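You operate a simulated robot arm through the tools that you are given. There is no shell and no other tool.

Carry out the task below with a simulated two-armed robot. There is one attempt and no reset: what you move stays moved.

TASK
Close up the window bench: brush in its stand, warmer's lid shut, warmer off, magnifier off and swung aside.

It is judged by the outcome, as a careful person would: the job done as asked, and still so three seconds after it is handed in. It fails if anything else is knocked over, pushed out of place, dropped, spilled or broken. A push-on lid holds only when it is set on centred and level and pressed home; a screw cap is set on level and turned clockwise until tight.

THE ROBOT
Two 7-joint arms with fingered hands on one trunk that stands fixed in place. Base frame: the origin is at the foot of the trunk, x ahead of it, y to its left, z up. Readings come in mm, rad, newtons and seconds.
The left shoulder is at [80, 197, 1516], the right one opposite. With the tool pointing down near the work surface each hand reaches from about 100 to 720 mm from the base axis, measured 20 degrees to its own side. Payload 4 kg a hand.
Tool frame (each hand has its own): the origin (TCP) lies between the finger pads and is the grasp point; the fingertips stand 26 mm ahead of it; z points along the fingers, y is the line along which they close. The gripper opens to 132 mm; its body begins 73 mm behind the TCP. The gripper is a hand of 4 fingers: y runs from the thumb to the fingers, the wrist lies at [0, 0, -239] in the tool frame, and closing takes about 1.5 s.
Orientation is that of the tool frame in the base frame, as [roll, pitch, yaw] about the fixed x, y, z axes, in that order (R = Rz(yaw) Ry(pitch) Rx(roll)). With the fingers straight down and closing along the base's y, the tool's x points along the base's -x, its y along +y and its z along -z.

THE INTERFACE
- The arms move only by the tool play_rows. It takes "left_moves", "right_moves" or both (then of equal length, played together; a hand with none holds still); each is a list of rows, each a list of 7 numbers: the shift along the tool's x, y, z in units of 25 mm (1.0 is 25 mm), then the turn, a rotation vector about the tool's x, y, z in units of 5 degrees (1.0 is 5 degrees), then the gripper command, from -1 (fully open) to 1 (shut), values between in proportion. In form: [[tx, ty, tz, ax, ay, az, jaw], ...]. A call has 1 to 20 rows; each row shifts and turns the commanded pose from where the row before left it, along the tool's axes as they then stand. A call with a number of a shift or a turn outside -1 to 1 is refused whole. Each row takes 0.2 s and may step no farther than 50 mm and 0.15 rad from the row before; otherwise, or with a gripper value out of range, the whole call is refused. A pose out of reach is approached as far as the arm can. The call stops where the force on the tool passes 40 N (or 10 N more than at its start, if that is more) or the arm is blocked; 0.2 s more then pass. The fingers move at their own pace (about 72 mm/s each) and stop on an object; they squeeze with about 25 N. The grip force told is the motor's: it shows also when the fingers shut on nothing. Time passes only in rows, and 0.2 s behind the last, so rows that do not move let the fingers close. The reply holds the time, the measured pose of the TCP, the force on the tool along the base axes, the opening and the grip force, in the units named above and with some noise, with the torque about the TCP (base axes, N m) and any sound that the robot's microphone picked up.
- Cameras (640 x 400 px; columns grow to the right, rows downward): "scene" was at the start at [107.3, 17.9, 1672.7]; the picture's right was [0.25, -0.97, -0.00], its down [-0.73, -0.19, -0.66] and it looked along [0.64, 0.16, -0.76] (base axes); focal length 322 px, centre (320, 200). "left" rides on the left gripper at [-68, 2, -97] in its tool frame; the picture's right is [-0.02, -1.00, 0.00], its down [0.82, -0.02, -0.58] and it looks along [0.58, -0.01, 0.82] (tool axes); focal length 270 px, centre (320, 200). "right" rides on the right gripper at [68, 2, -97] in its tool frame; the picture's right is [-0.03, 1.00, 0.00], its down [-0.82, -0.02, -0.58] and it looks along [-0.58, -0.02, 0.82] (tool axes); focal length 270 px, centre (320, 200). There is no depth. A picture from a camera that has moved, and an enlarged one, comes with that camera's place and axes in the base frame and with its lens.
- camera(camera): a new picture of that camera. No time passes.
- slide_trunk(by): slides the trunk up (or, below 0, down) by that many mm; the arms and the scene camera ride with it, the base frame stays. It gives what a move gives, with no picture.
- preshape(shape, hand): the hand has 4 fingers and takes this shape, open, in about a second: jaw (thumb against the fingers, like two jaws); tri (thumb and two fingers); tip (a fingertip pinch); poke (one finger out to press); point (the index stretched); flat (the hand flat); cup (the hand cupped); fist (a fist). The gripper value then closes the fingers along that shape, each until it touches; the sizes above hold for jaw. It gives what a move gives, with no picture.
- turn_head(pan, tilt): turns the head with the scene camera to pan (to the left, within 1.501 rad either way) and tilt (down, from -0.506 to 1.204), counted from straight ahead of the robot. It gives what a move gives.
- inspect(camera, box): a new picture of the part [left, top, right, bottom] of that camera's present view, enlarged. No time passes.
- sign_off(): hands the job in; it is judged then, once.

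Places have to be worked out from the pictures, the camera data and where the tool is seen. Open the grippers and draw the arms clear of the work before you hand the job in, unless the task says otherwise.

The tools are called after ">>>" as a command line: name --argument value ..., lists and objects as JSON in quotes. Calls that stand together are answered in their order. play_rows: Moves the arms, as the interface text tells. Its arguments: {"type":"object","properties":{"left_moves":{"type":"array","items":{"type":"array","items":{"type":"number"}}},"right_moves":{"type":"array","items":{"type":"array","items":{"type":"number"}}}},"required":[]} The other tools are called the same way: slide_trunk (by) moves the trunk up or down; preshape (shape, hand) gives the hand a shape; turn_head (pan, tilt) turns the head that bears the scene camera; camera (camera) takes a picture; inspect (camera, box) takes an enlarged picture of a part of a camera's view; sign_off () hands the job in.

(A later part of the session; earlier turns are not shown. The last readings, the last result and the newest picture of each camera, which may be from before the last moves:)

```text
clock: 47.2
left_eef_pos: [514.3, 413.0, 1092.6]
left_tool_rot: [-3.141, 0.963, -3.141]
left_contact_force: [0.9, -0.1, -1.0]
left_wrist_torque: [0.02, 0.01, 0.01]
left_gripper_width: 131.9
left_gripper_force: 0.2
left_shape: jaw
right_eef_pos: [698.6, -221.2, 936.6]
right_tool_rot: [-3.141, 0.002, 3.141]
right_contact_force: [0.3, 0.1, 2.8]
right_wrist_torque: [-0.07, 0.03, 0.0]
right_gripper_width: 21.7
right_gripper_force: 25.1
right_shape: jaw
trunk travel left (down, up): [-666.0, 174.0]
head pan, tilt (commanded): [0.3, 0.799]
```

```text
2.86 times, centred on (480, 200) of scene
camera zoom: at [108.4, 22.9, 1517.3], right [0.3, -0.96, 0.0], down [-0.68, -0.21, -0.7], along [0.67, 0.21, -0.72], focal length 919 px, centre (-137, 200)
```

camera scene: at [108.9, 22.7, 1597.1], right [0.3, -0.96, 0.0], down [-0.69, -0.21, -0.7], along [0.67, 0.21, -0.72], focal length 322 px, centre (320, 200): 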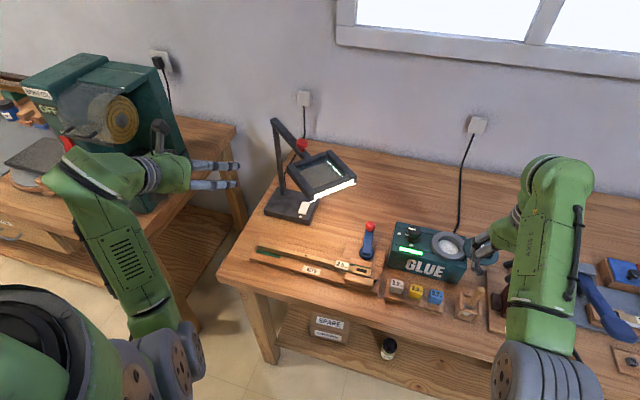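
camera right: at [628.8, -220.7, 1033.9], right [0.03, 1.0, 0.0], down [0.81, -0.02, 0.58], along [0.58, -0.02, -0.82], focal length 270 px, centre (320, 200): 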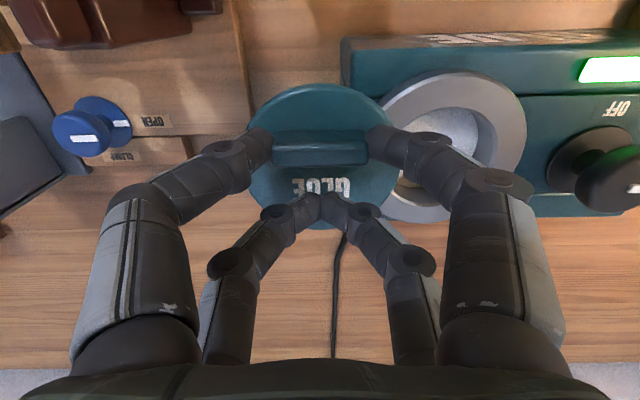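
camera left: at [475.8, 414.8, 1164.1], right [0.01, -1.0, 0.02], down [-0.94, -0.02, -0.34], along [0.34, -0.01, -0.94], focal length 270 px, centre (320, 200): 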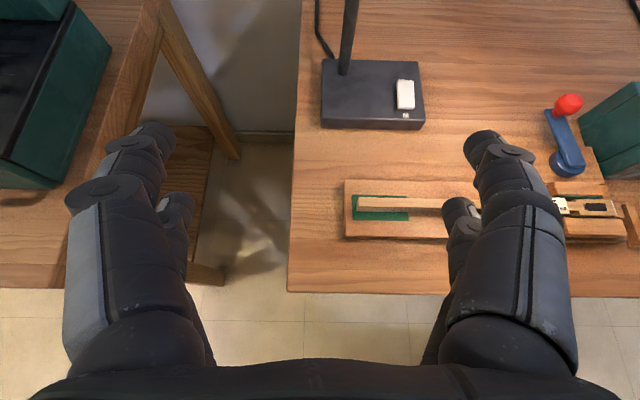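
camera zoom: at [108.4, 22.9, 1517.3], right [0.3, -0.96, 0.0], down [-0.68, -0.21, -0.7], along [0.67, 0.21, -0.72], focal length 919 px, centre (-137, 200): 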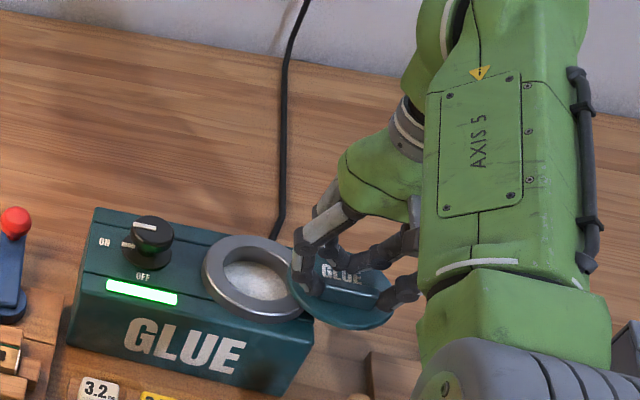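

The lid slides sideways over the rim with no effort. I keep sliding it towards the pot, 56 mm more.

>>> play_rows --right_moves '[[0, 0.32, 0, 0, 0, 0, 0.65], [0, 0.32, 0, 0, 0, 0, 0.65], [0, 0.32, 0, 0, 0, 0, 0.65], [0, 0.32, 0, 0, 0, 0, 0.65], [0, 0.32, 0, 0, 0, 0, 0.65], [0, 0.32, 0, 0, 0, 0, 0.65], [0, 0.32, 0, 0, 0, 0, 0.65]]'

>>> camera --camera "right"

>>> inspect --camera "scene" --box '[380, 130, 540, 270]'

```text
clock: 48.8
left_eef_pos: [515.0, 412.3, 1091.9]
left_tool_rot: [-3.141, 0.963, -3.139]
left_contact_force: [0.7, 0.1, -0.6]
left_wrist_torque: [0.0, 0.01, 0.01]
left_gripper_width: 131.8
left_gripper_force: 0.0
left_shape: jaw
right_eef_pos: [698.3, -165.1, 936.2]
right_tool_rot: [3.141, 0.0, 3.14]
right_contact_force: [8.3, -0.6, 8.2]
right_wrist_torque: [-0.01, 0.0, -0.04]
right_gripper_width: 21.9
right_gripper_force: 24.8
right_shape: jaw
trunk travel left (down, up): [-666.0, 174.0]
head pan, tilt (commanded): [0.3, 0.799]
```

```text
taken
camera right: at [628.3, -163.5, 1033.4], right [0.03, 1.0, 0.0], down [0.82, -0.02, 0.58], along [0.58, -0.02, -0.82], focal length 270 px, centre (320, 200)
```

right: 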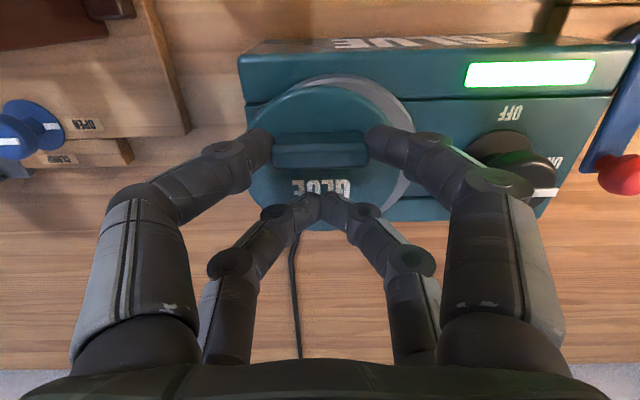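

```text
2.86 times, centred on (460, 200) of scene
camera zoom: at [109.1, 23.4, 1517.2], right [0.3, -0.96, 0.0], down [-0.69, -0.21, -0.7], along [0.67, 0.21, -0.72], focal length 919 px, centre (-80, 200)
```

zoom: 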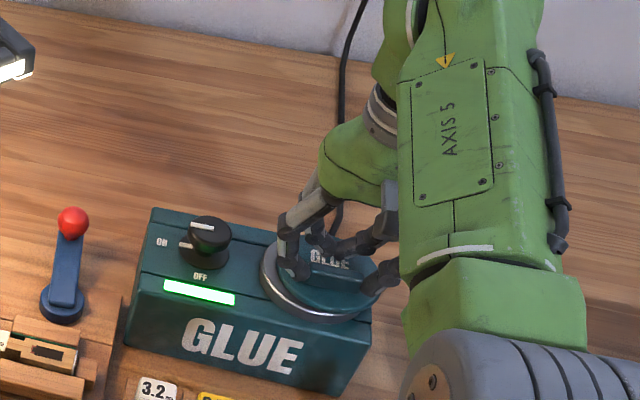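

The lid almost covers the pot; side forces of 8 N in x and z have built up, so I ease the hand 2 mm in +x and 1 mm up, then slide the last 8 mm.

>>> play_rows --right_moves '[[-0.08, 0, -0.04, 0, 0, 0, 0.65], [0, 0.16, 0, 0, 0, 0, 0.65], [0, 0.16, 0, 0, 0, 0, 0.65]]'

>>> camera --camera "right"

```text
clock: 49.6
left_eef_pos: [515.7, 414.3, 1092.8]
left_tool_rot: [-3.141, 0.962, -3.141]
left_contact_force: [0.5, -0.5, -0.1]
left_wrist_torque: [0.01, -0.03, -0.01]
left_gripper_width: 132.0
left_gripper_force: 0.0
left_shape: jaw
right_eef_pos: [698.2, -157.4, 935.5]
right_tool_rot: [-3.141, -0.001, 3.14]
right_contact_force: [-0.9, 1.3, 4.7]
right_wrist_torque: [-0.03, 0.13, -0.05]
right_gripper_width: 21.8
right_gripper_force: 24.8
right_shape: jaw
trunk travel left (down, up): [-666.0, 174.0]
head pan, tilt (commanded): [0.3, 0.799]
```

```text
taken
camera right: at [629.2, -156.3, 1033.7], right [0.03, 1.0, 0.0], down [0.82, -0.02, 0.58], along [0.58, -0.02, -0.82], focal length 270 px, centre (320, 200)
```

right: 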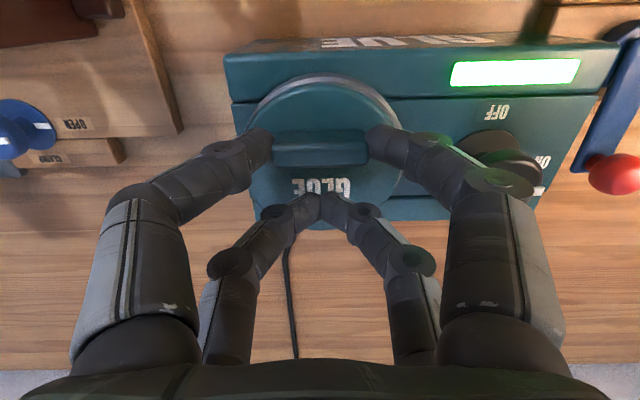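

Nearly there (y = -157; about 3 mm remain). I push on gently until a stop is felt.

>>> play_rows --right_moves '[[0, 0.1, 0, 0, 0, 0, 0.65], [0, 0.1, 0, 0, 0, 0, 0.65]]'

>>> inspect --camera "right" --box '[220, 50, 440, 240]'

>>> inspect --camera "scene" --box '[380, 130, 540, 270]'

```text
clock: 50.2
left_eef_pos: [515.0, 410.1, 1094.3]
left_tool_rot: [3.142, 0.964, 3.14]
left_contact_force: [-0.3, 0.0, -0.2]
left_wrist_torque: [0.02, -0.01, 0.01]
left_gripper_width: 132.1
left_gripper_force: 0.1
left_shape: jaw
right_eef_pos: [699.9, -154.8, 936.6]
right_tool_rot: [-3.141, 0.0, 3.139]
right_contact_force: [-2.3, -7.0, 3.2]
right_wrist_torque: [-0.19, 0.13, 0.17]
right_gripper_width: 22.4
right_gripper_force: 24.6
right_shape: jaw
trunk travel left (down, up): [-666.0, 174.0]
head pan, tilt (commanded): [0.3, 0.799]
```

```text
2.11 times, centred on (330, 145) of right
camera zoom: at [629.2, -153.4, 1033.8], right [0.03, 1.0, 0.0], down [0.82, -0.02, 0.58], along [0.58, -0.02, -0.82], focal length 569 px, centre (299, 316)
```

zoom: 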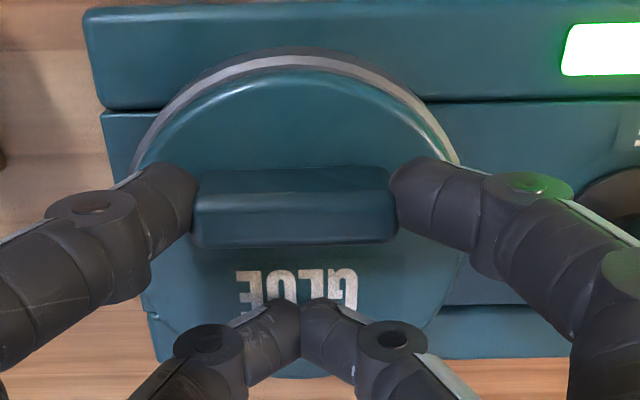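

```text
2.86 times, centred on (460, 200) of scene
camera zoom: at [107.9, 20.8, 1517.2], right [0.29, -0.96, 0.0], down [-0.68, -0.21, -0.7], along [0.67, 0.21, -0.72], focal length 919 px, centre (-80, 200)
```

zoom: 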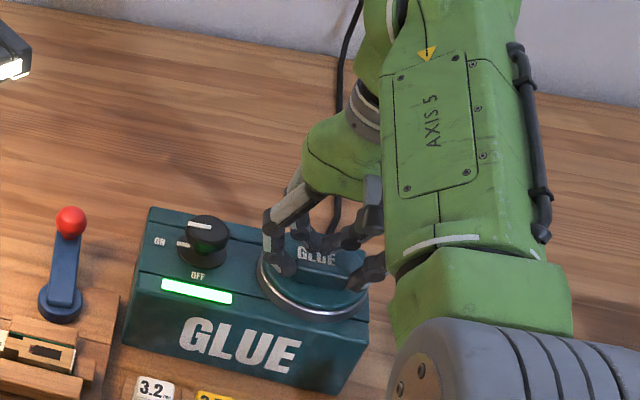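

A stop was felt at y ≈ -155 (7 N) and the lid sits concentric on the rim. I open the fingers and rise 60 mm, then check the lid.

>>> play_rows --right_moves '[[0, -0.03, 0, 0, 0, 0, 0.5], [0, 0, 0, 0, 0, 0, 0.3], [0, 0, 0, 0, 0, 0, 0.1], [0, 0, 0, 0, 0, 0, 0.1], [0, 0, -0.6, 0, 0, 0, 0.1], [0, 0, -1, 0, 0, 0, 0.1], [0, 0, -1, 0, 0, 0, 0.1]]'

>>> camera --camera "right"

>>> inspect --camera "scene" --box '[380, 130, 540, 270]'

```text
clock: 51.8
left_eef_pos: [513.7, 412.8, 1092.1]
left_tool_rot: [-3.141, 0.963, -3.142]
left_contact_force: [1.1, 0.2, 0.5]
left_wrist_torque: [-0.01, 0.05, 0.02]
left_gripper_width: 131.9
left_gripper_force: 0.1
left_shape: jaw
right_eef_pos: [699.8, -152.8, 1001.3]
right_tool_rot: [-3.141, 0.001, 3.141]
right_contact_force: [0.4, 0.4, 0.8]
right_wrist_torque: [0.01, 0.05, 0.02]
right_gripper_width: 58.8
right_gripper_force: 0.1
right_shape: jaw
trunk travel left (down, up): [-666.0, 174.0]
head pan, tilt (commanded): [0.3, 0.799]
```

```text
taken
camera right: at [630.3, -152.2, 1098.3], right [0.03, 1.0, 0.0], down [0.82, -0.02, 0.58], along [0.58, -0.02, -0.82], focal length 270 px, centre (320, 200)
```

right: 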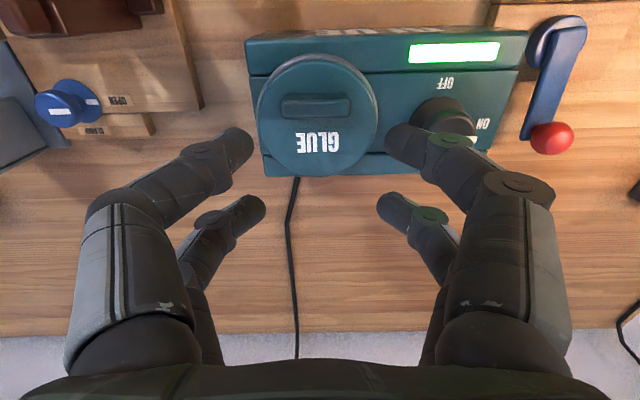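

```text
2.86 times, centred on (460, 200) of scene
camera zoom: at [108.3, 22.8, 1517.2], right [0.3, -0.96, 0.0], down [-0.68, -0.21, -0.7], along [0.67, 0.21, -0.72], focal length 919 px, centre (-80, 200)
```

zoom: 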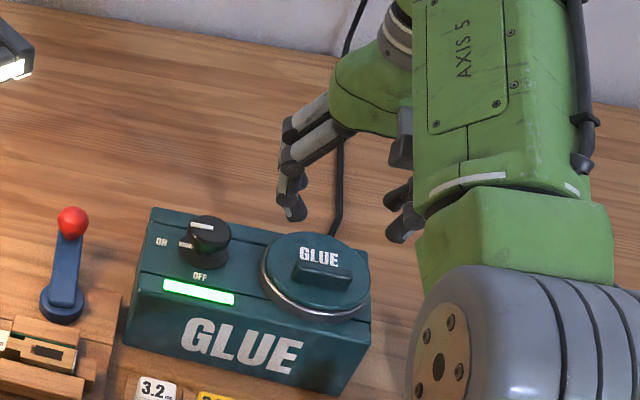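

The lid is shut, centred over the pot. Next the knob: I move above it (about (705,-65)) to see its exact place and pointer.

>>> play_rows --right_moves '[[-0.05, 0.88, 0, 0, 0, 0, 0.1], [-0.05, 0.88, 0, 0, 0, 0, 0.1], [-0.05, 0.88, 0, 0, 0, 0, 0.1], [-0.05, 0.88, 0, 0, 0, 0, 0.1]]'

>>> camera --camera "right"

>>> inspect --camera "right" --box '[240, 20, 400, 160]'

```text
clock: 52.8
left_eef_pos: [514.1, 412.6, 1092.5]
left_tool_rot: [-3.14, 0.963, -3.14]
left_contact_force: [0.3, -0.4, -0.9]
left_wrist_torque: [0.02, 0.03, -0.02]
left_gripper_width: 131.8
left_gripper_force: 0.1
left_shape: jaw
right_eef_pos: [705.3, -63.1, 1000.1]
right_tool_rot: [-3.14, 0.0, 3.139]
right_contact_force: [-0.3, -0.3, 0.3]
right_wrist_torque: [0.0, -0.02, -0.01]
right_gripper_width: 59.2
right_gripper_force: 0.1
right_shape: jaw
trunk travel left (down, up): [-666.0, 174.0]
head pan, tilt (commanded): [0.3, 0.799]
```

```text
taken
camera right: at [636.2, -63.0, 1098.1], right [0.03, 1.0, 0.0], down [0.82, -0.02, 0.58], along [0.58, -0.02, -0.82], focal length 270 px, centre (320, 200)
```

right: 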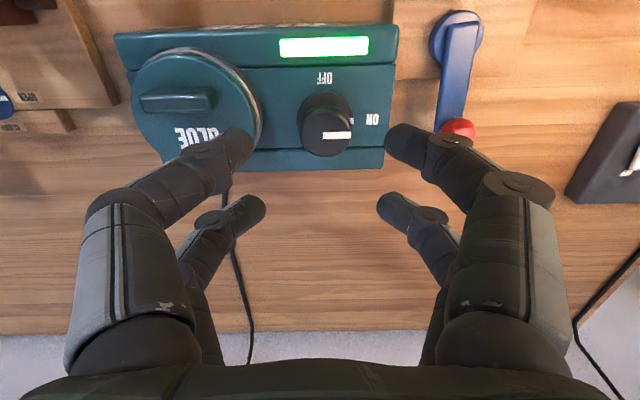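

```text
2.86 times, centred on (320, 90) of right
camera zoom: at [636.2, -63.0, 1098.1], right [0.03, 1.0, 0.0], down [0.82, -0.02, 0.58], along [0.58, -0.02, -0.82], focal length 772 px, centre (320, 514)
```

zoom: 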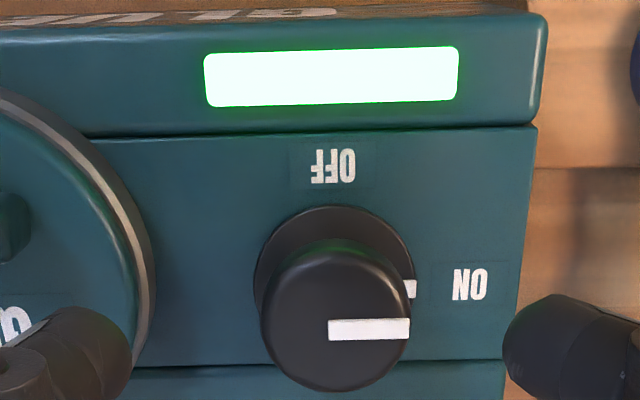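

Knob centre ≈ (706.3,-61.6), top z ≈ 915, 37 mm wide, pointer at ON (+y); OFF is a quarter turn counter-clockwise seen from above. I pre-rotate the hand 45° clockwise so the 90° twist stays centred in the wrist's range.

>>> play_rows --right_moves '[[-0.04, 0.06, 0, 0, 0, 1, 0.1], [0, 0, 0, 0, 0, 1, 0.1], [0, 0, 0, 0, 0, 1, 0.1], [0, 0, 0, 0, 0, 1, 0.1], [0, 0, 0, 0, 0, 1, 0.1], [0, 0, 0, 0, 0, 1, 0.1], [0, 0, 0, 0, 0, 1, 0.1], [0, 0, 0, 0, 0, 1, 0.1], [0, 0, 0, 0, 0, 1, 0.1]]'

>>> camera --camera "right"

```text
clock: 54.8
left_eef_pos: [514.8, 412.5, 1092.3]
left_tool_rot: [-3.141, 0.963, -3.141]
left_contact_force: [-0.1, -0.2, 0.5]
left_wrist_torque: [0.0, -0.01, 0.04]
left_gripper_width: 131.9
left_gripper_force: 0.1
left_shape: jaw
right_eef_pos: [706.4, -64.9, 1002.2]
right_tool_rot: [3.141, 0.0, 2.355]
right_contact_force: [-0.2, 0.0, -0.1]
right_wrist_torque: [-0.02, -0.02, 0.02]
right_gripper_width: 58.9
right_gripper_force: 0.2
right_shape: jaw
trunk travel left (down, up): [-666.0, 174.0]
head pan, tilt (commanded): [0.3, 0.799]
```

```text
taken
camera right: at [658.3, -15.2, 1098.9], right [0.73, 0.69, 0.0], down [0.56, -0.59, 0.58], along [0.4, -0.42, -0.82], focal length 270 px, centre (320, 200)
```

right: 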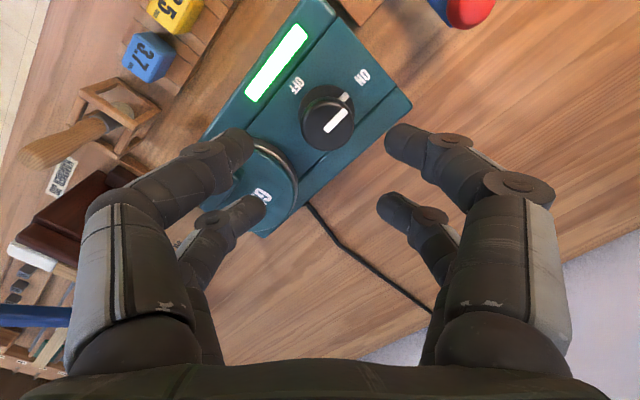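

The rotation worked. By the picture the tool axis is about 6 mm short of the knob in y, so I correct by (+1.4,+6) mm and descend 55 mm.

>>> play_rows --right_moves '[[0.13, 0.21, 0.4, 0, 0, 0, 0.1], [0, 0, 0.9, 0, 0, 0, 0.1], [0, 0, 0.9, 0, 0, 0, 0.1]]'

>>> camera --camera "right"

>>> inspect --camera "scene" --box '[340, 120, 500, 260]'

```text
clock: 55.6
left_eef_pos: [515.7, 410.7, 1093.5]
left_tool_rot: [-3.141, 0.962, 3.141]
left_contact_force: [-0.4, 0.4, 1.5]
left_wrist_torque: [0.02, 0.03, 0.0]
left_gripper_width: 132.0
left_gripper_force: 0.0
left_shape: jaw
right_eef_pos: [706.6, -57.6, 947.4]
right_tool_rot: [3.14, -0.001, 2.357]
right_contact_force: [0.8, -0.4, 0.0]
right_wrist_torque: [0.01, -0.02, -0.01]
right_gripper_width: 59.0
right_gripper_force: 0.1
right_shape: jaw
trunk travel left (down, up): [-666.0, 174.0]
head pan, tilt (commanded): [0.3, 0.799]
```

```text
taken
camera right: at [658.5, -8.5, 1044.4], right [0.73, 0.69, 0.0], down [0.56, -0.59, 0.58], along [0.4, -0.42, -0.82], focal length 270 px, centre (320, 200)
```

right: 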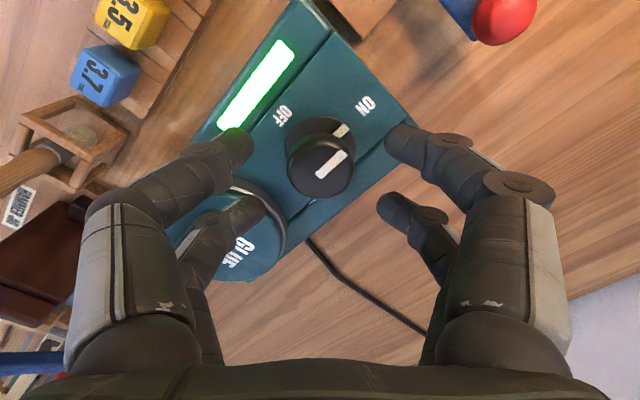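

```text
2.86 times, centred on (420, 190) of scene
camera zoom: at [109.3, 22.4, 1517.2], right [0.3, -0.96, 0.0], down [-0.69, -0.21, -0.7], along [0.67, 0.21, -0.72], focal length 919 px, centre (34, 229)
```

zoom: 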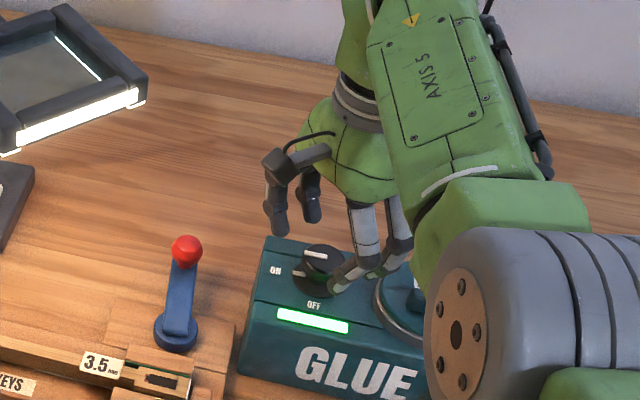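

The axis is now within 2–3 mm of the knob. I make the small correction, go down to z ≈ 923 and close on the knob.

>>> play_rows --right_moves '[[-0.09, 0, 0.5, 0, 0, 0, 0.1], [0, 0, 0.47, 0, 0, 0, 0.1], [0, 0, 0, 0, 0, 0, 0.3], [0, 0, 0, 0, 0, 0, 0.5], [0, 0, 0, 0, 0, 0, 0.7], [0, 0, 0, 0, 0, 0, 0.7]]'

>>> camera --camera "right"

```text
clock: 57.0
left_eef_pos: [514.5, 411.6, 1093.0]
left_tool_rot: [-3.141, 0.962, -3.141]
left_contact_force: [-0.2, 0.8, -0.3]
left_wrist_torque: [0.02, 0.0, -0.01]
left_gripper_width: 132.0
left_gripper_force: 0.1
left_shape: jaw
right_eef_pos: [706.6, -60.2, 922.9]
right_tool_rot: [-3.14, 0.0, 2.357]
right_contact_force: [1.8, 1.2, 0.8]
right_wrist_torque: [0.03, -0.05, 0.02]
right_gripper_width: 21.0
right_gripper_force: 0.0
right_shape: jaw
right hand out of reach, approached as far as the arm can: row 2
trunk travel left (down, up): [-666.0, 174.0]
head pan, tilt (commanded): [0.3, 0.799]
```

```text
taken
camera right: at [657.5, -11.1, 1020.4], right [0.73, 0.69, 0.0], down [0.56, -0.59, 0.58], along [0.4, -0.42, -0.82], focal length 270 px, centre (320, 200)
```

right: 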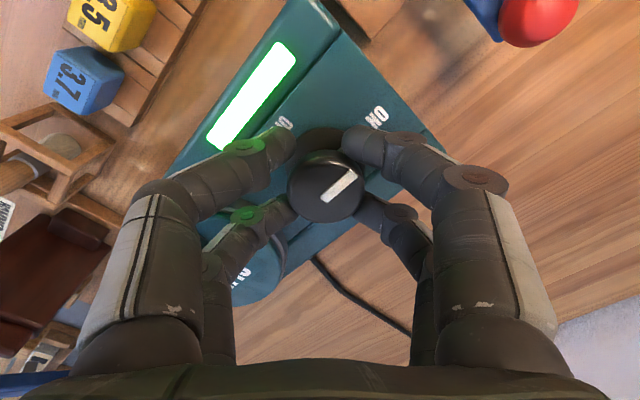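

The four fingertips surround the knob. I close fully to grip it.

>>> play_rows --right_moves '[[0, 0, 0, 0, 0, 0, 1], [0, 0, 0, 0, 0, 0, 1], [0, 0, 0, 0, 0, 0, 1]]'

>>> camera --camera "right"

```text
clock: 57.8
left_eef_pos: [515.9, 412.7, 1091.6]
left_tool_rot: [-3.141, 0.962, -3.14]
left_contact_force: [-0.3, 0.2, 0.2]
left_wrist_torque: [-0.01, 0.03, 0.05]
left_gripper_width: 132.0
left_gripper_force: 0.0
left_shape: jaw
right_eef_pos: [704.7, -59.8, 920.6]
right_tool_rot: [-3.139, -0.003, 2.355]
right_contact_force: [0.8, 4.2, -9.7]
right_wrist_torque: [0.11, 0.18, 0.01]
right_gripper_width: 6.2
right_gripper_force: 25.2
right_shape: jaw
trunk travel left (down, up): [-666.0, 174.0]
head pan, tilt (commanded): [0.3, 0.799]
```

```text
taken
camera right: at [657.8, -10.5, 1018.0], right [0.73, 0.69, 0.0], down [0.56, -0.59, 0.58], along [0.39, -0.42, -0.82], focal length 270 px, centre (320, 200)
```

right: 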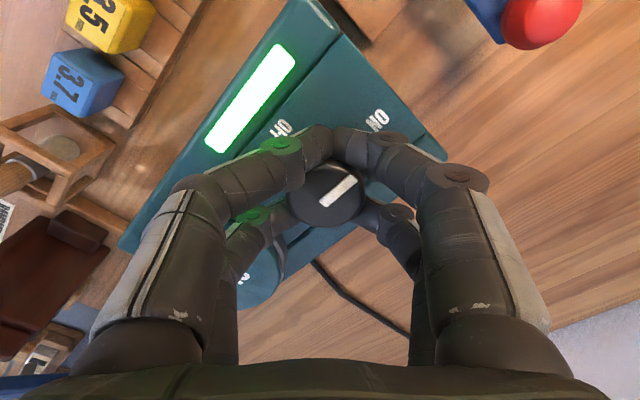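

The fingers closed around both flanks of the knob. I try a first 15° of counter-clockwise twist and see whether the pointer follows.

>>> play_rows --right_moves '[[0, 0, 0.05, 0, 0, -1, 1], [0, 0, 0, 0, 0, -1, 1], [0, 0, 0, 0, 0, -1, 1]]'

>>> camera --camera "right"

```text
clock: 58.6
left_eef_pos: [515.6, 412.1, 1091.8]
left_tool_rot: [-3.141, 0.961, 3.141]
left_contact_force: [0.0, -0.1, -0.1]
left_wrist_torque: [-0.01, 0.0, -0.01]
left_gripper_width: 132.0
left_gripper_force: 0.1
left_shape: jaw
right_eef_pos: [706.5, -60.3, 921.0]
right_tool_rot: [3.141, -0.001, 2.618]
right_contact_force: [-1.1, 0.1, -10.6]
right_wrist_torque: [0.02, 0.22, -0.01]
right_gripper_width: 5.8
right_gripper_force: 24.8
right_shape: jaw
trunk travel left (down, up): [-666.0, 174.0]
head pan, tilt (commanded): [0.3, 0.799]
```

```text
taken
camera right: at [646.4, -25.2, 1017.9], right [0.52, 0.85, 0.0], down [0.7, -0.43, 0.58], along [0.49, -0.3, -0.82], focal length 270 px, centre (320, 200)
```

right: 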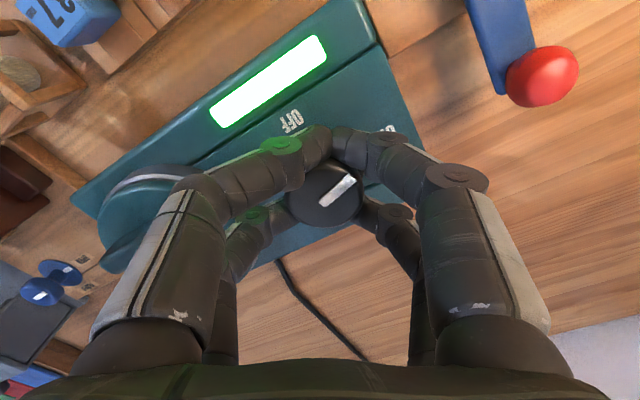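

The pointer turned along with the hand. I continue the twist, 30° more, and check.

>>> play_rows --right_moves '[[0, 0, 0, 0, 0, -1, 1], [0, 0, 0, 0, 0, -1, 1], [0, 0, 0, 0, 0, -1, 1], [0, 0, 0, 0, 0, -1, 1], [0, 0, 0, 0, 0, -1, 1], [0, 0, 0, 0, 0, -1, 1]]'

>>> camera --camera "right"

>>> inspect --camera "scene" --box '[340, 120, 500, 260]'

```text
clock: 60.0
left_eef_pos: [516.0, 410.6, 1091.9]
left_tool_rot: [3.141, 0.962, 3.14]
left_contact_force: [-1.0, 0.6, 0.6]
left_wrist_torque: [0.02, 0.0, -0.01]
left_gripper_width: 131.9
left_gripper_force: 0.0
left_shape: jaw
right_eef_pos: [705.2, -60.6, 920.1]
right_tool_rot: [3.141, -0.002, 3.141]
right_contact_force: [-1.0, -5.8, -10.3]
right_wrist_torque: [-0.12, 0.24, -0.04]
right_gripper_width: 5.4
right_gripper_force: 25.2
right_shape: jaw
trunk travel left (down, up): [-666.0, 174.0]
head pan, tilt (commanded): [0.3, 0.799]
```

```text
taken
camera right: at [636.8, -60.2, 1017.5], right [0.03, 1.0, 0.0], down [0.82, -0.02, 0.58], along [0.58, -0.01, -0.82], focal length 270 px, centre (320, 200)
```

right: 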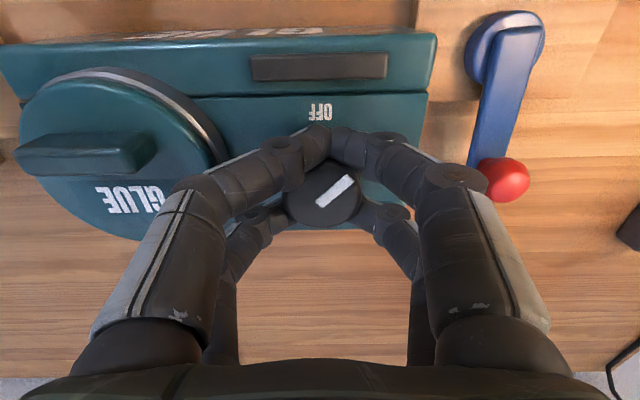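

```text
2.86 times, centred on (420, 190) of scene
camera zoom: at [110.9, 21.2, 1517.0], right [0.3, -0.96, 0.0], down [-0.69, -0.21, -0.7], along [0.67, 0.21, -0.72], focal length 919 px, centre (34, 229)
```

zoom: 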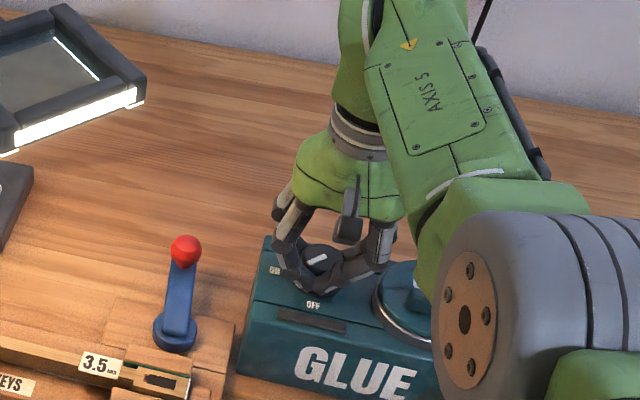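

The lamp has already gone dark at half turn; I continue to the OFF mark, 45° more.

>>> play_rows --right_moves '[[0, 0, 0, 0, 0, -1, 1], [0, 0, 0, 0, 0, -1, 1], [0, 0, 0, 0, 0, -1, 1], [0, 0, 0, 0, 0, -1, 1], [0, 0, 0, 0, 0, -1, 1], [0, 0, 0, 0, 0, -1, 1], [0, 0, 0, 0, 0, -1, 1], [0, 0, 0, 0, 0, -1, 1]]'

>>> camera --camera "right"

>>> inspect --camera "scene" --box '[340, 120, 500, 260]'

```text
clock: 61.8
left_eef_pos: [517.5, 410.4, 1093.2]
left_tool_rot: [3.138, 0.959, 3.136]
left_contact_force: [-0.4, 0.3, -0.4]
left_wrist_torque: [0.01, -0.01, 0.02]
left_gripper_width: 132.1
left_gripper_force: 0.1
left_shape: jaw
right_eef_pos: [706.4, -61.9, 919.7]
right_tool_rot: [3.139, 0.001, -2.444]
right_contact_force: [2.0, -13.4, -9.2]
right_wrist_torque: [-0.37, 0.21, -0.03]
right_gripper_width: 5.0
right_gripper_force: 25.3
right_shape: jaw
trunk travel left (down, up): [-666.0, 174.0]
head pan, tilt (commanded): [0.3, 0.799]
```

```text
taken
camera right: at [652.2, -105.8, 1017.1], right [-0.62, 0.78, 0.0], down [0.64, 0.51, 0.58], along [0.45, 0.36, -0.82], focal length 270 px, centre (320, 200)
```

right: 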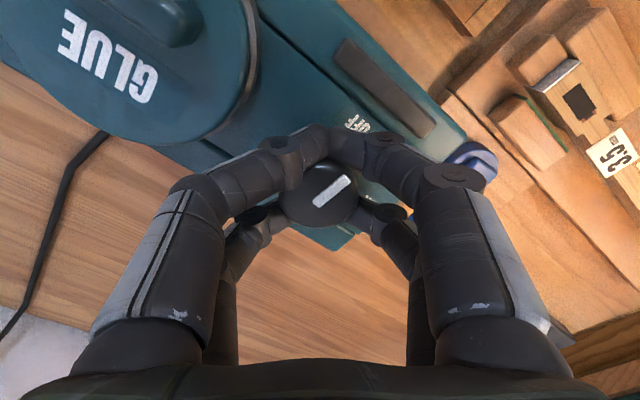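

```text
2.86 times, centred on (420, 190) of scene
camera zoom: at [111.5, 19.5, 1517.0], right [0.29, -0.96, 0.0], down [-0.69, -0.21, -0.7], along [0.66, 0.21, -0.72], focal length 919 px, centre (34, 229)
```

zoom: 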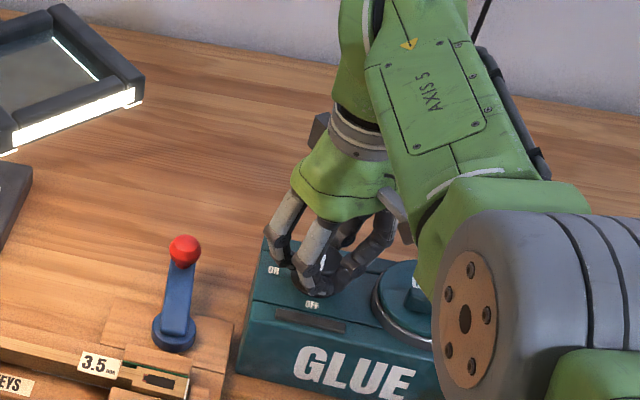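

The hand has turned 85° and the pointer is a few degrees short of OFF, with some side force. I relax 1.5 mm in y and turn about 7° further.

>>> play_rows --right_moves '[[0.04, -0.05, 0, 0, 0, -0.7, 1], [0, 0, 0, 0, 0, -0.7, 1]]'

>>> inspect --camera "right" --box '[240, 90, 420, 260]'

```text
clock: 62.4
left_eef_pos: [517.0, 410.9, 1092.2]
left_tool_rot: [3.14, 0.959, 3.141]
left_contact_force: [0.5, 0.2, 0.7]
left_wrist_torque: [0.0, -0.02, -0.01]
left_gripper_width: 131.9
left_gripper_force: 0.0
left_shape: jaw
right_eef_pos: [707.5, -60.4, 919.9]
right_tool_rot: [3.138, -0.001, -2.321]
right_contact_force: [1.9, -8.8, -11.4]
right_wrist_torque: [-0.27, 0.2, -0.04]
right_gripper_width: 4.8
right_gripper_force: 25.3
right_shape: jaw
trunk travel left (down, up): [-666.0, 174.0]
head pan, tilt (commanded): [0.3, 0.799]
```

```text
2.35 times, centred on (330, 175) of right
camera zoom: at [658.1, -111.7, 1016.8], right [-0.71, 0.7, 0.0], down [0.57, 0.58, 0.58], along [0.4, 0.41, -0.82], focal length 636 px, centre (296, 259)
```

zoom: 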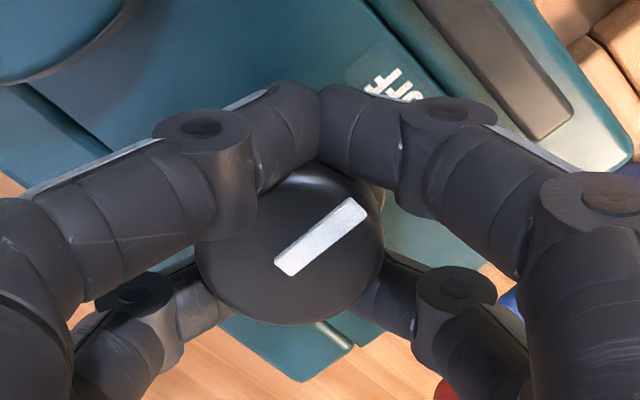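

The pointer now points exactly at OFF (-x). I open the fingers and rise 80 mm.

>>> play_rows --right_moves '[[0, 0, 0, 0, 0, 0, 0.7], [0, 0, 0, 0, 0, 0, 0.4], [0, 0, 0, 0, 0, 0, 0.1], [0, 0, 0, 0, 0, 0, 0.1], [0, 0, 0, 0, 0, 0, 0.1], [0, 0, -0.5, 0, 0, 0, 0.1], [0, 0, -1, 0, 0, 0, 0.1], [0, 0, -1, 0, 0, 0, 0.1], [0, 0, -1, 0, 0, 0, 0.1]]'

>>> camera --camera "right"

>>> inspect --camera "scene" --box '[340, 120, 500, 260]'

```text
clock: 64.4
left_eef_pos: [515.6, 412.0, 1092.1]
left_tool_rot: [3.141, 0.963, 3.142]
left_contact_force: [0.7, 0.1, 0.1]
left_wrist_torque: [0.02, 0.01, 0.0]
left_gripper_width: 131.7
left_gripper_force: 0.0
left_shape: jaw
right_eef_pos: [703.9, -61.7, 1008.9]
right_tool_rot: [-3.141, 0.0, -2.322]
right_contact_force: [0.5, -0.4, 0.1]
right_wrist_torque: [-0.02, 0.01, -0.02]
right_gripper_width: 59.1
right_gripper_force: 0.0
right_shape: jaw
trunk travel left (down, up): [-666.0, 174.0]
head pan, tilt (commanded): [0.3, 0.799]
```

```text
taken
camera right: at [656.3, -110.9, 1106.6], right [-0.71, 0.7, 0.0], down [0.57, 0.58, 0.58], along [0.4, 0.41, -0.82], focal length 270 px, centre (320, 200)
```

right: 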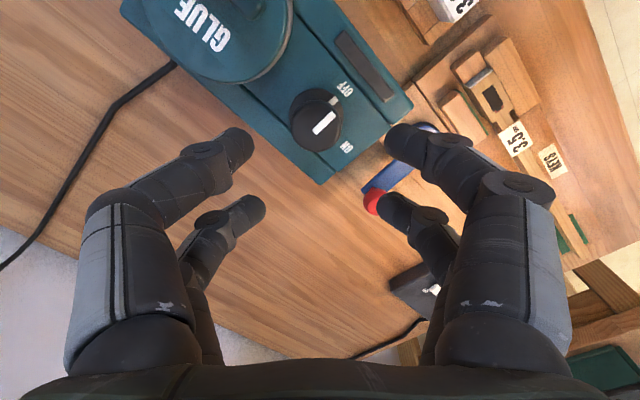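

```text
2.86 times, centred on (420, 190) of scene
camera zoom: at [108.7, 22.7, 1517.2], right [0.3, -0.96, 0.0], down [-0.69, -0.21, -0.7], along [0.67, 0.21, -0.72], focal length 919 px, centre (34, 229)
```

zoom: 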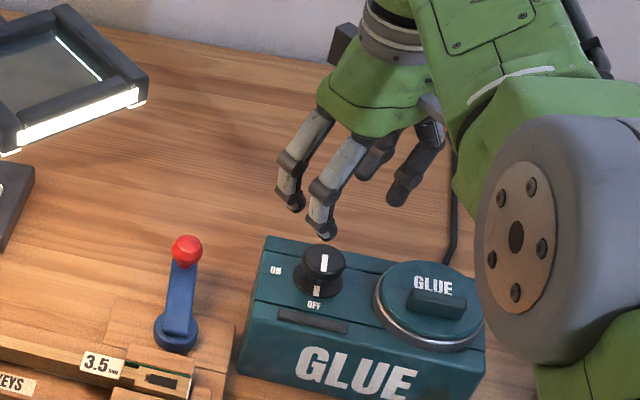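

Knob at OFF, lamp dark, lid shut. I untwist the right hand and park it high to the right, out of the magnifier's way.

>>> play_rows --right_moves '[[0, 0, -0.5, 0, 0, 1, 0.1], [0, 0, -0.5, 0, 0, 1, 0.1], [0, 0, -0.5, 0, 0, 1, 0.1], [0, 0, -0.5, 0, 0, 1, 0.1], [0, 0, 0, 0, 0, 1, 0.1], [0, 0, 0, 0, 0, 1, 0.1], [0, 0, 0, 0, 0, 1, 0.1], [0, 0, 0, 0, 0, 1, 0.1], [0, 0, 0, 0, 0, 1, 0.1], [0, -1, -0.2, 0, 0, 0.4, 0.1], [0, -1, -0.2, 0, 0, 0, 0.1], [0, -1, -0.2, 0, 0, 0, 0.1], [0, -1, 0, 0, 0, 0, 0.1], [0, -1, 0, 0, 0, 0, 0.1], [0, -1, 0, 0, 0, 0, 0.1], [0, -1, 0, 0, 0, 0, 0.1], [0, -1, 0, 0, 0, 0, 0.1], [0, -1, 0, 0, 0, 0, 0.1]]'

>>> camera --camera "scene"

>>> camera --camera "left"

```text
clock: 68.2
left_eef_pos: [514.2, 411.0, 1092.4]
left_tool_rot: [3.14, 0.963, 3.14]
left_contact_force: [-0.3, 0.2, -0.1]
left_wrist_torque: [-0.01, -0.01, -0.02]
left_gripper_width: 131.9
left_gripper_force: 0.1
left_shape: jaw
right_eef_pos: [706.6, -285.4, 1073.0]
right_tool_rot: [3.141, 0.0, 3.141]
right_contact_force: [-0.5, -0.8, -1.2]
right_wrist_torque: [0.0, -0.04, 0.0]
right_gripper_width: 59.0
right_gripper_force: 0.0
right_shape: jaw
trunk travel left (down, up): [-666.0, 174.0]
head pan, tilt (commanded): [0.3, 0.799]
```

```text
taken
camera scene: at [108.8, 21.7, 1517.2], right [0.3, -0.96, 0.0], down [-0.69, -0.21, -0.7], along [0.67, 0.21, -0.72], focal length 322 px, centre (320, 200)
```

scene: 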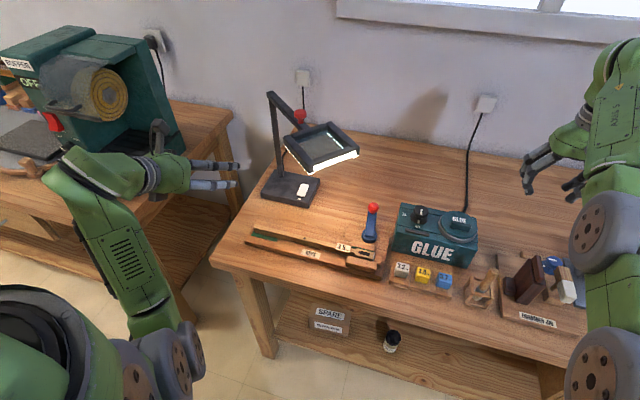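

```text
taken
camera left: at [475.9, 414.1, 1204.3], right [0.01, -1.0, 0.02], down [-0.94, -0.02, -0.34], along [0.34, -0.01, -0.94], focal length 270 px, centre (320, 200)
```

left: 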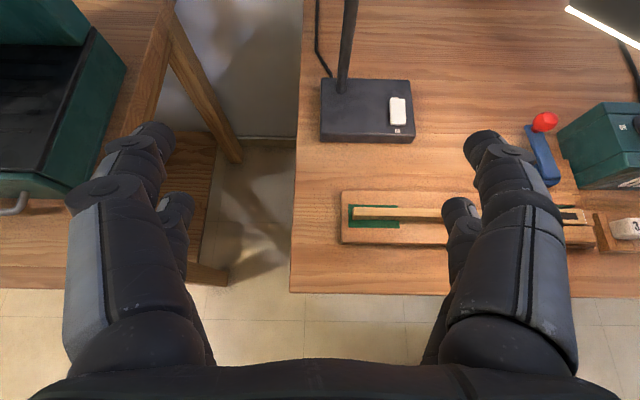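

I check the brush in its stand and the warmer with an enlarged scene view.

>>> inspect --camera "scene" --box '[380, 190, 580, 330]'

>>> inspect --camera "scene" --box '[250, 80, 390, 220]'

```text
2.86 times, centred on (480, 260) of scene
camera zoom: at [108.8, 21.7, 1517.2], right [0.3, -0.96, 0.0], down [-0.69, -0.21, -0.7], along [0.67, 0.21, -0.72], focal length 919 px, centre (-137, 29)
```

zoom: 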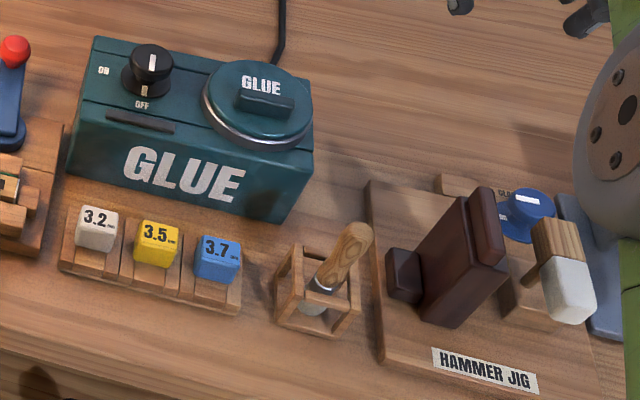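

```text
2.86 times, centred on (320, 150) of scene
camera zoom: at [108.8, 21.7, 1517.2], right [0.3, -0.96, 0.0], down [-0.69, -0.21, -0.7], along [0.67, 0.21, -0.72], focal length 919 px, centre (320, 343)
```

zoom: 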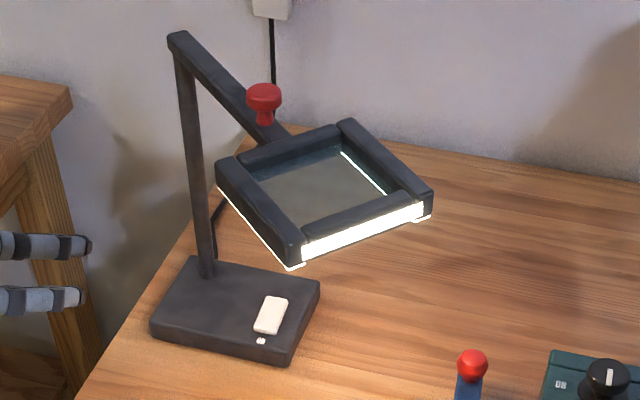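

Everything on the right side looks good: brush standing in the stand, lid shut, pointer at OFF. For the magnifier I first swing it by its red knob with the left hand; I raise the left hand and bring it back to vertical, well left of the lens.

>>> play_rows --left_moves '[[-0.95, 0, -0.177, 0, 0, 0, -0.2], [-0.95, 0, -0.177, 0, 0, 0, -0.2], [-0.95, 0, -0.177, 0, 0, 0, -0.2], [-0.95, 0, -0.177, 0, 0, 0, -0.2], [-0.95, 0, -0.177, 0, 0, 0, -0.2], [-0.12, 0, 0.16, 0, 1, 0, -0.2], [-0.12, 0, 0.16, 0, 1, 0, -0.2], [-0.13, 0, 0.14, 0, 1, 0, -0.2], [-0.14, 0, 0.13, 0, 1, 0, -0.2], [-0.15, 0, 0.12, 0, 1, 0, -0.2], [-0.16, 0, 0.1, 0, 1, 0, -0.2], [-0.17, 0, 0.08, 0, 1, 0, -0.2], [-0.18, 0, 0.06, 0, 1, 0, -0.2], [-0.19, 0, 0.05, 0, 1, 0, -0.2], [-0.2, 0, 0.03, 0, 1, 0, -0.2], [-0.2, 0, 0.01, 0, 1, 0, -0.2]]'

>>> camera --camera "scene"

>>> camera --camera "left"

```text
clock: 71.6
left_eef_pos: [649.3, 397.7, 1192.5]
left_tool_rot: [3.138, 0.004, 3.141]
left_contact_force: [-0.2, 0.2, -0.5]
left_wrist_torque: [0.03, -0.01, -0.02]
left_gripper_width: 80.0
left_gripper_force: 0.1
left_shape: jaw
left hand out of reach, approached as far as the arm can: row 7, 14, 15
right_eef_pos: [705.9, -286.2, 1074.8]
right_tool_rot: [-3.141, 0.0, -3.14]
right_contact_force: [-1.1, 0.1, 0.5]
right_wrist_torque: [-0.01, -0.01, -0.01]
right_gripper_width: 59.0
right_gripper_force: 0.0
right_shape: jaw
trunk travel left (down, up): [-666.0, 174.0]
head pan, tilt (commanded): [0.3, 0.799]
```

```text
taken
camera scene: at [109.1, 22.2, 1517.1], right [0.3, -0.96, 0.0], down [-0.69, -0.21, -0.7], along [0.67, 0.21, -0.72], focal length 322 px, centre (320, 200)
```

scene: 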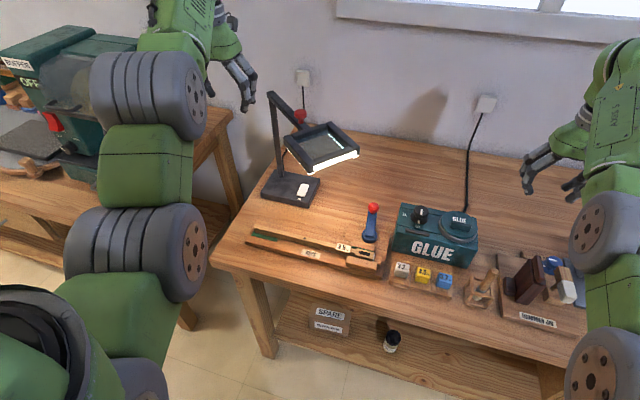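

```text
taken
camera left: at [719.3, 400.5, 1289.4], right [0.03, -1.0, 0.0], down [-0.82, -0.02, 0.58], along [-0.58, -0.01, -0.82], focal length 270 px, centre (320, 200)
```

left: 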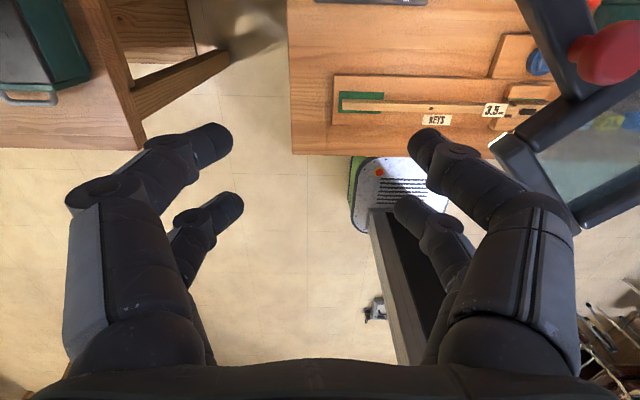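

The left hand is vertical at (649,398,1192); the red knob works out at (706,256), top ≈ 1142. I move over it at this height, which clears knob and boom.

>>> play_rows --left_moves '[[-0.38, -0.96, -0.05, 0, 0, 0, -0.2], [-0.38, -0.96, -0.05, 0, 0, 0, -0.2], [-0.38, -0.96, -0.05, 0, 0, 0, -0.2], [-0.38, -0.96, -0.05, 0, 0, 0, -0.2], [-0.38, -0.96, 0, 0, 0, 0, -0.2], [-0.38, -0.96, 0, 0, 0, 0, -0.2]]'

>>> camera --camera "left"

>>> inspect --camera "scene" --box '[210, 30, 400, 210]'

```text
clock: 73.0
left_eef_pos: [700.4, 260.3, 1195.9]
left_tool_rot: [3.14, 0.003, -3.141]
left_contact_force: [0.1, 0.2, 0.6]
left_wrist_torque: [0.05, 0.01, 0.01]
left_gripper_width: 80.0
left_gripper_force: 0.1
left_shape: jaw
left hand out of reach, approached as far as the arm can: row 6
right_eef_pos: [705.4, -286.7, 1074.7]
right_tool_rot: [-3.141, 0.001, -3.14]
right_contact_force: [0.1, 0.1, 0.8]
right_wrist_torque: [0.0, 0.02, 0.03]
right_gripper_width: 59.1
right_gripper_force: 0.1
right_shape: jaw
trunk travel left (down, up): [-666.0, 174.0]
head pan, tilt (commanded): [0.3, 0.799]
```

```text
taken
camera left: at [769.5, 262.9, 1292.5], right [0.03, -1.0, 0.0], down [-0.82, -0.02, 0.57], along [-0.57, -0.01, -0.82], focal length 270 px, centre (320, 200)
```

left: 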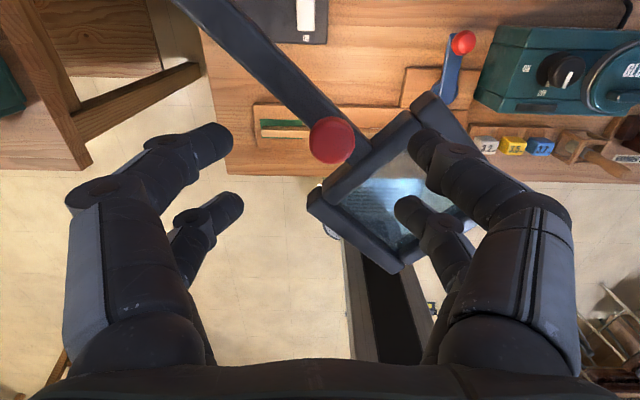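

```text
2.22 times, centred on (305, 120) of scene
camera zoom: at [109.0, 21.7, 1517.2], right [0.3, -0.96, 0.0], down [-0.69, -0.21, -0.7], along [0.67, 0.21, -0.72], focal length 715 px, centre (353, 378)
```

zoom: 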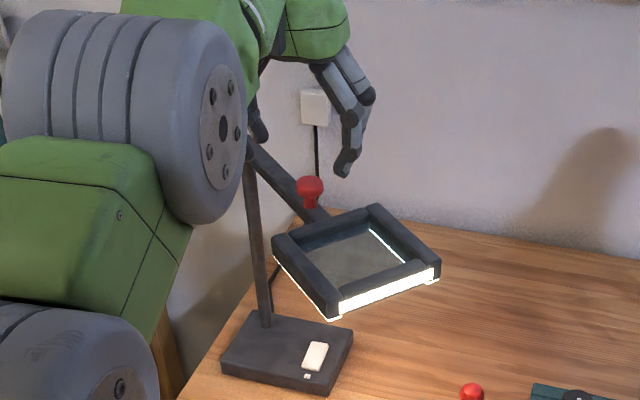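

The knob is 4 mm ahead and 7 mm right of the tool axis; reach is marginal because the wrist is level with the shoulder. I raise the trunk 80 mm, then correct and descend part of the way.

>>> slide_trunk --by 80

>>> play_rows --left_moves '[[0, -0.1, 1, 0, 0, 0, -0.2], [-0.08, -0.17, 1, 0, 0, 0, -0.2], [-0.08, 0, 1, 0, 0, 0, -0.2], [0, 0, 0.8, 0, 0, 0, -0.2]]'

>>> camera --camera "left"

>>> inspect --camera "scene" --box '[210, 60, 400, 240]'

```text
clock: 74.2
left_eef_pos: [700.5, 261.0, 1275.2]
left_tool_rot: [3.141, 0.004, 3.142]
left_contact_force: [-0.3, -0.2, 0.7]
left_wrist_torque: [0.04, 0.01, 0.01]
left_gripper_width: 79.9
left_gripper_force: 0.0
left_shape: jaw
right_eef_pos: [707.4, -284.6, 1154.1]
right_tool_rot: [-3.141, 0.001, 3.141]
right_contact_force: [0.6, -0.3, -0.5]
right_wrist_torque: [0.02, -0.01, 0.03]
right_gripper_width: 58.9
right_gripper_force: 0.1
right_shape: jaw
trunk travel left (down, up): [-746.0, 94.0]
head pan, tilt (commanded): [0.3, 0.799]
```

```text
clock: 75.2
left_eef_pos: [704.5, 253.9, 1179.9]
left_tool_rot: [3.141, 0.003, 3.141]
left_contact_force: [0.3, -0.1, 0.8]
left_wrist_torque: [0.0, -0.03, 0.0]
left_gripper_width: 79.8
left_gripper_force: 0.0
left_shape: jaw
right_eef_pos: [706.5, -285.2, 1155.1]
right_tool_rot: [-3.141, -0.001, 3.141]
right_contact_force: [0.2, 0.7, -1.1]
right_wrist_torque: [0.02, 0.0, 0.02]
right_gripper_width: 59.3
right_gripper_force: 0.1
right_shape: jaw
trunk travel left (down, up): [-746.0, 94.0]
head pan, tilt (commanded): [0.3, 0.799]
```

```text
taken
camera left: at [773.9, 257.0, 1276.5], right [0.03, -1.0, 0.0], down [-0.82, -0.02, 0.57], along [-0.57, -0.01, -0.82], focal length 270 px, centre (320, 200)
```

left: 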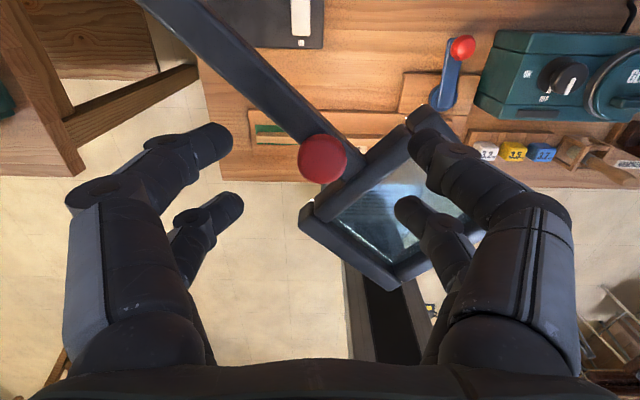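

```text
2.22 times, centred on (305, 150) of scene
camera zoom: at [109.1, 23.1, 1597.2], right [0.3, -0.96, 0.0], down [-0.69, -0.21, -0.7], along [0.67, 0.21, -0.72], focal length 715 px, centre (353, 311)
```

zoom: 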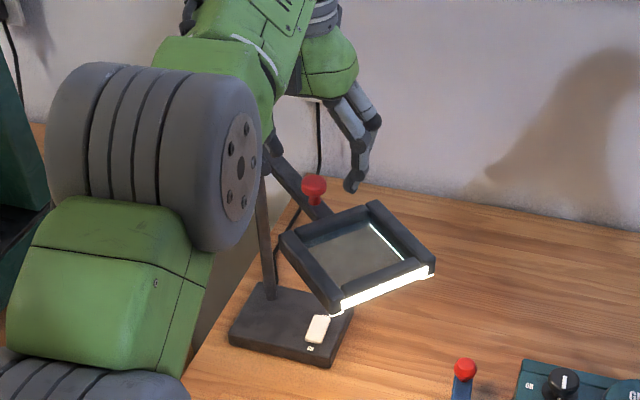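

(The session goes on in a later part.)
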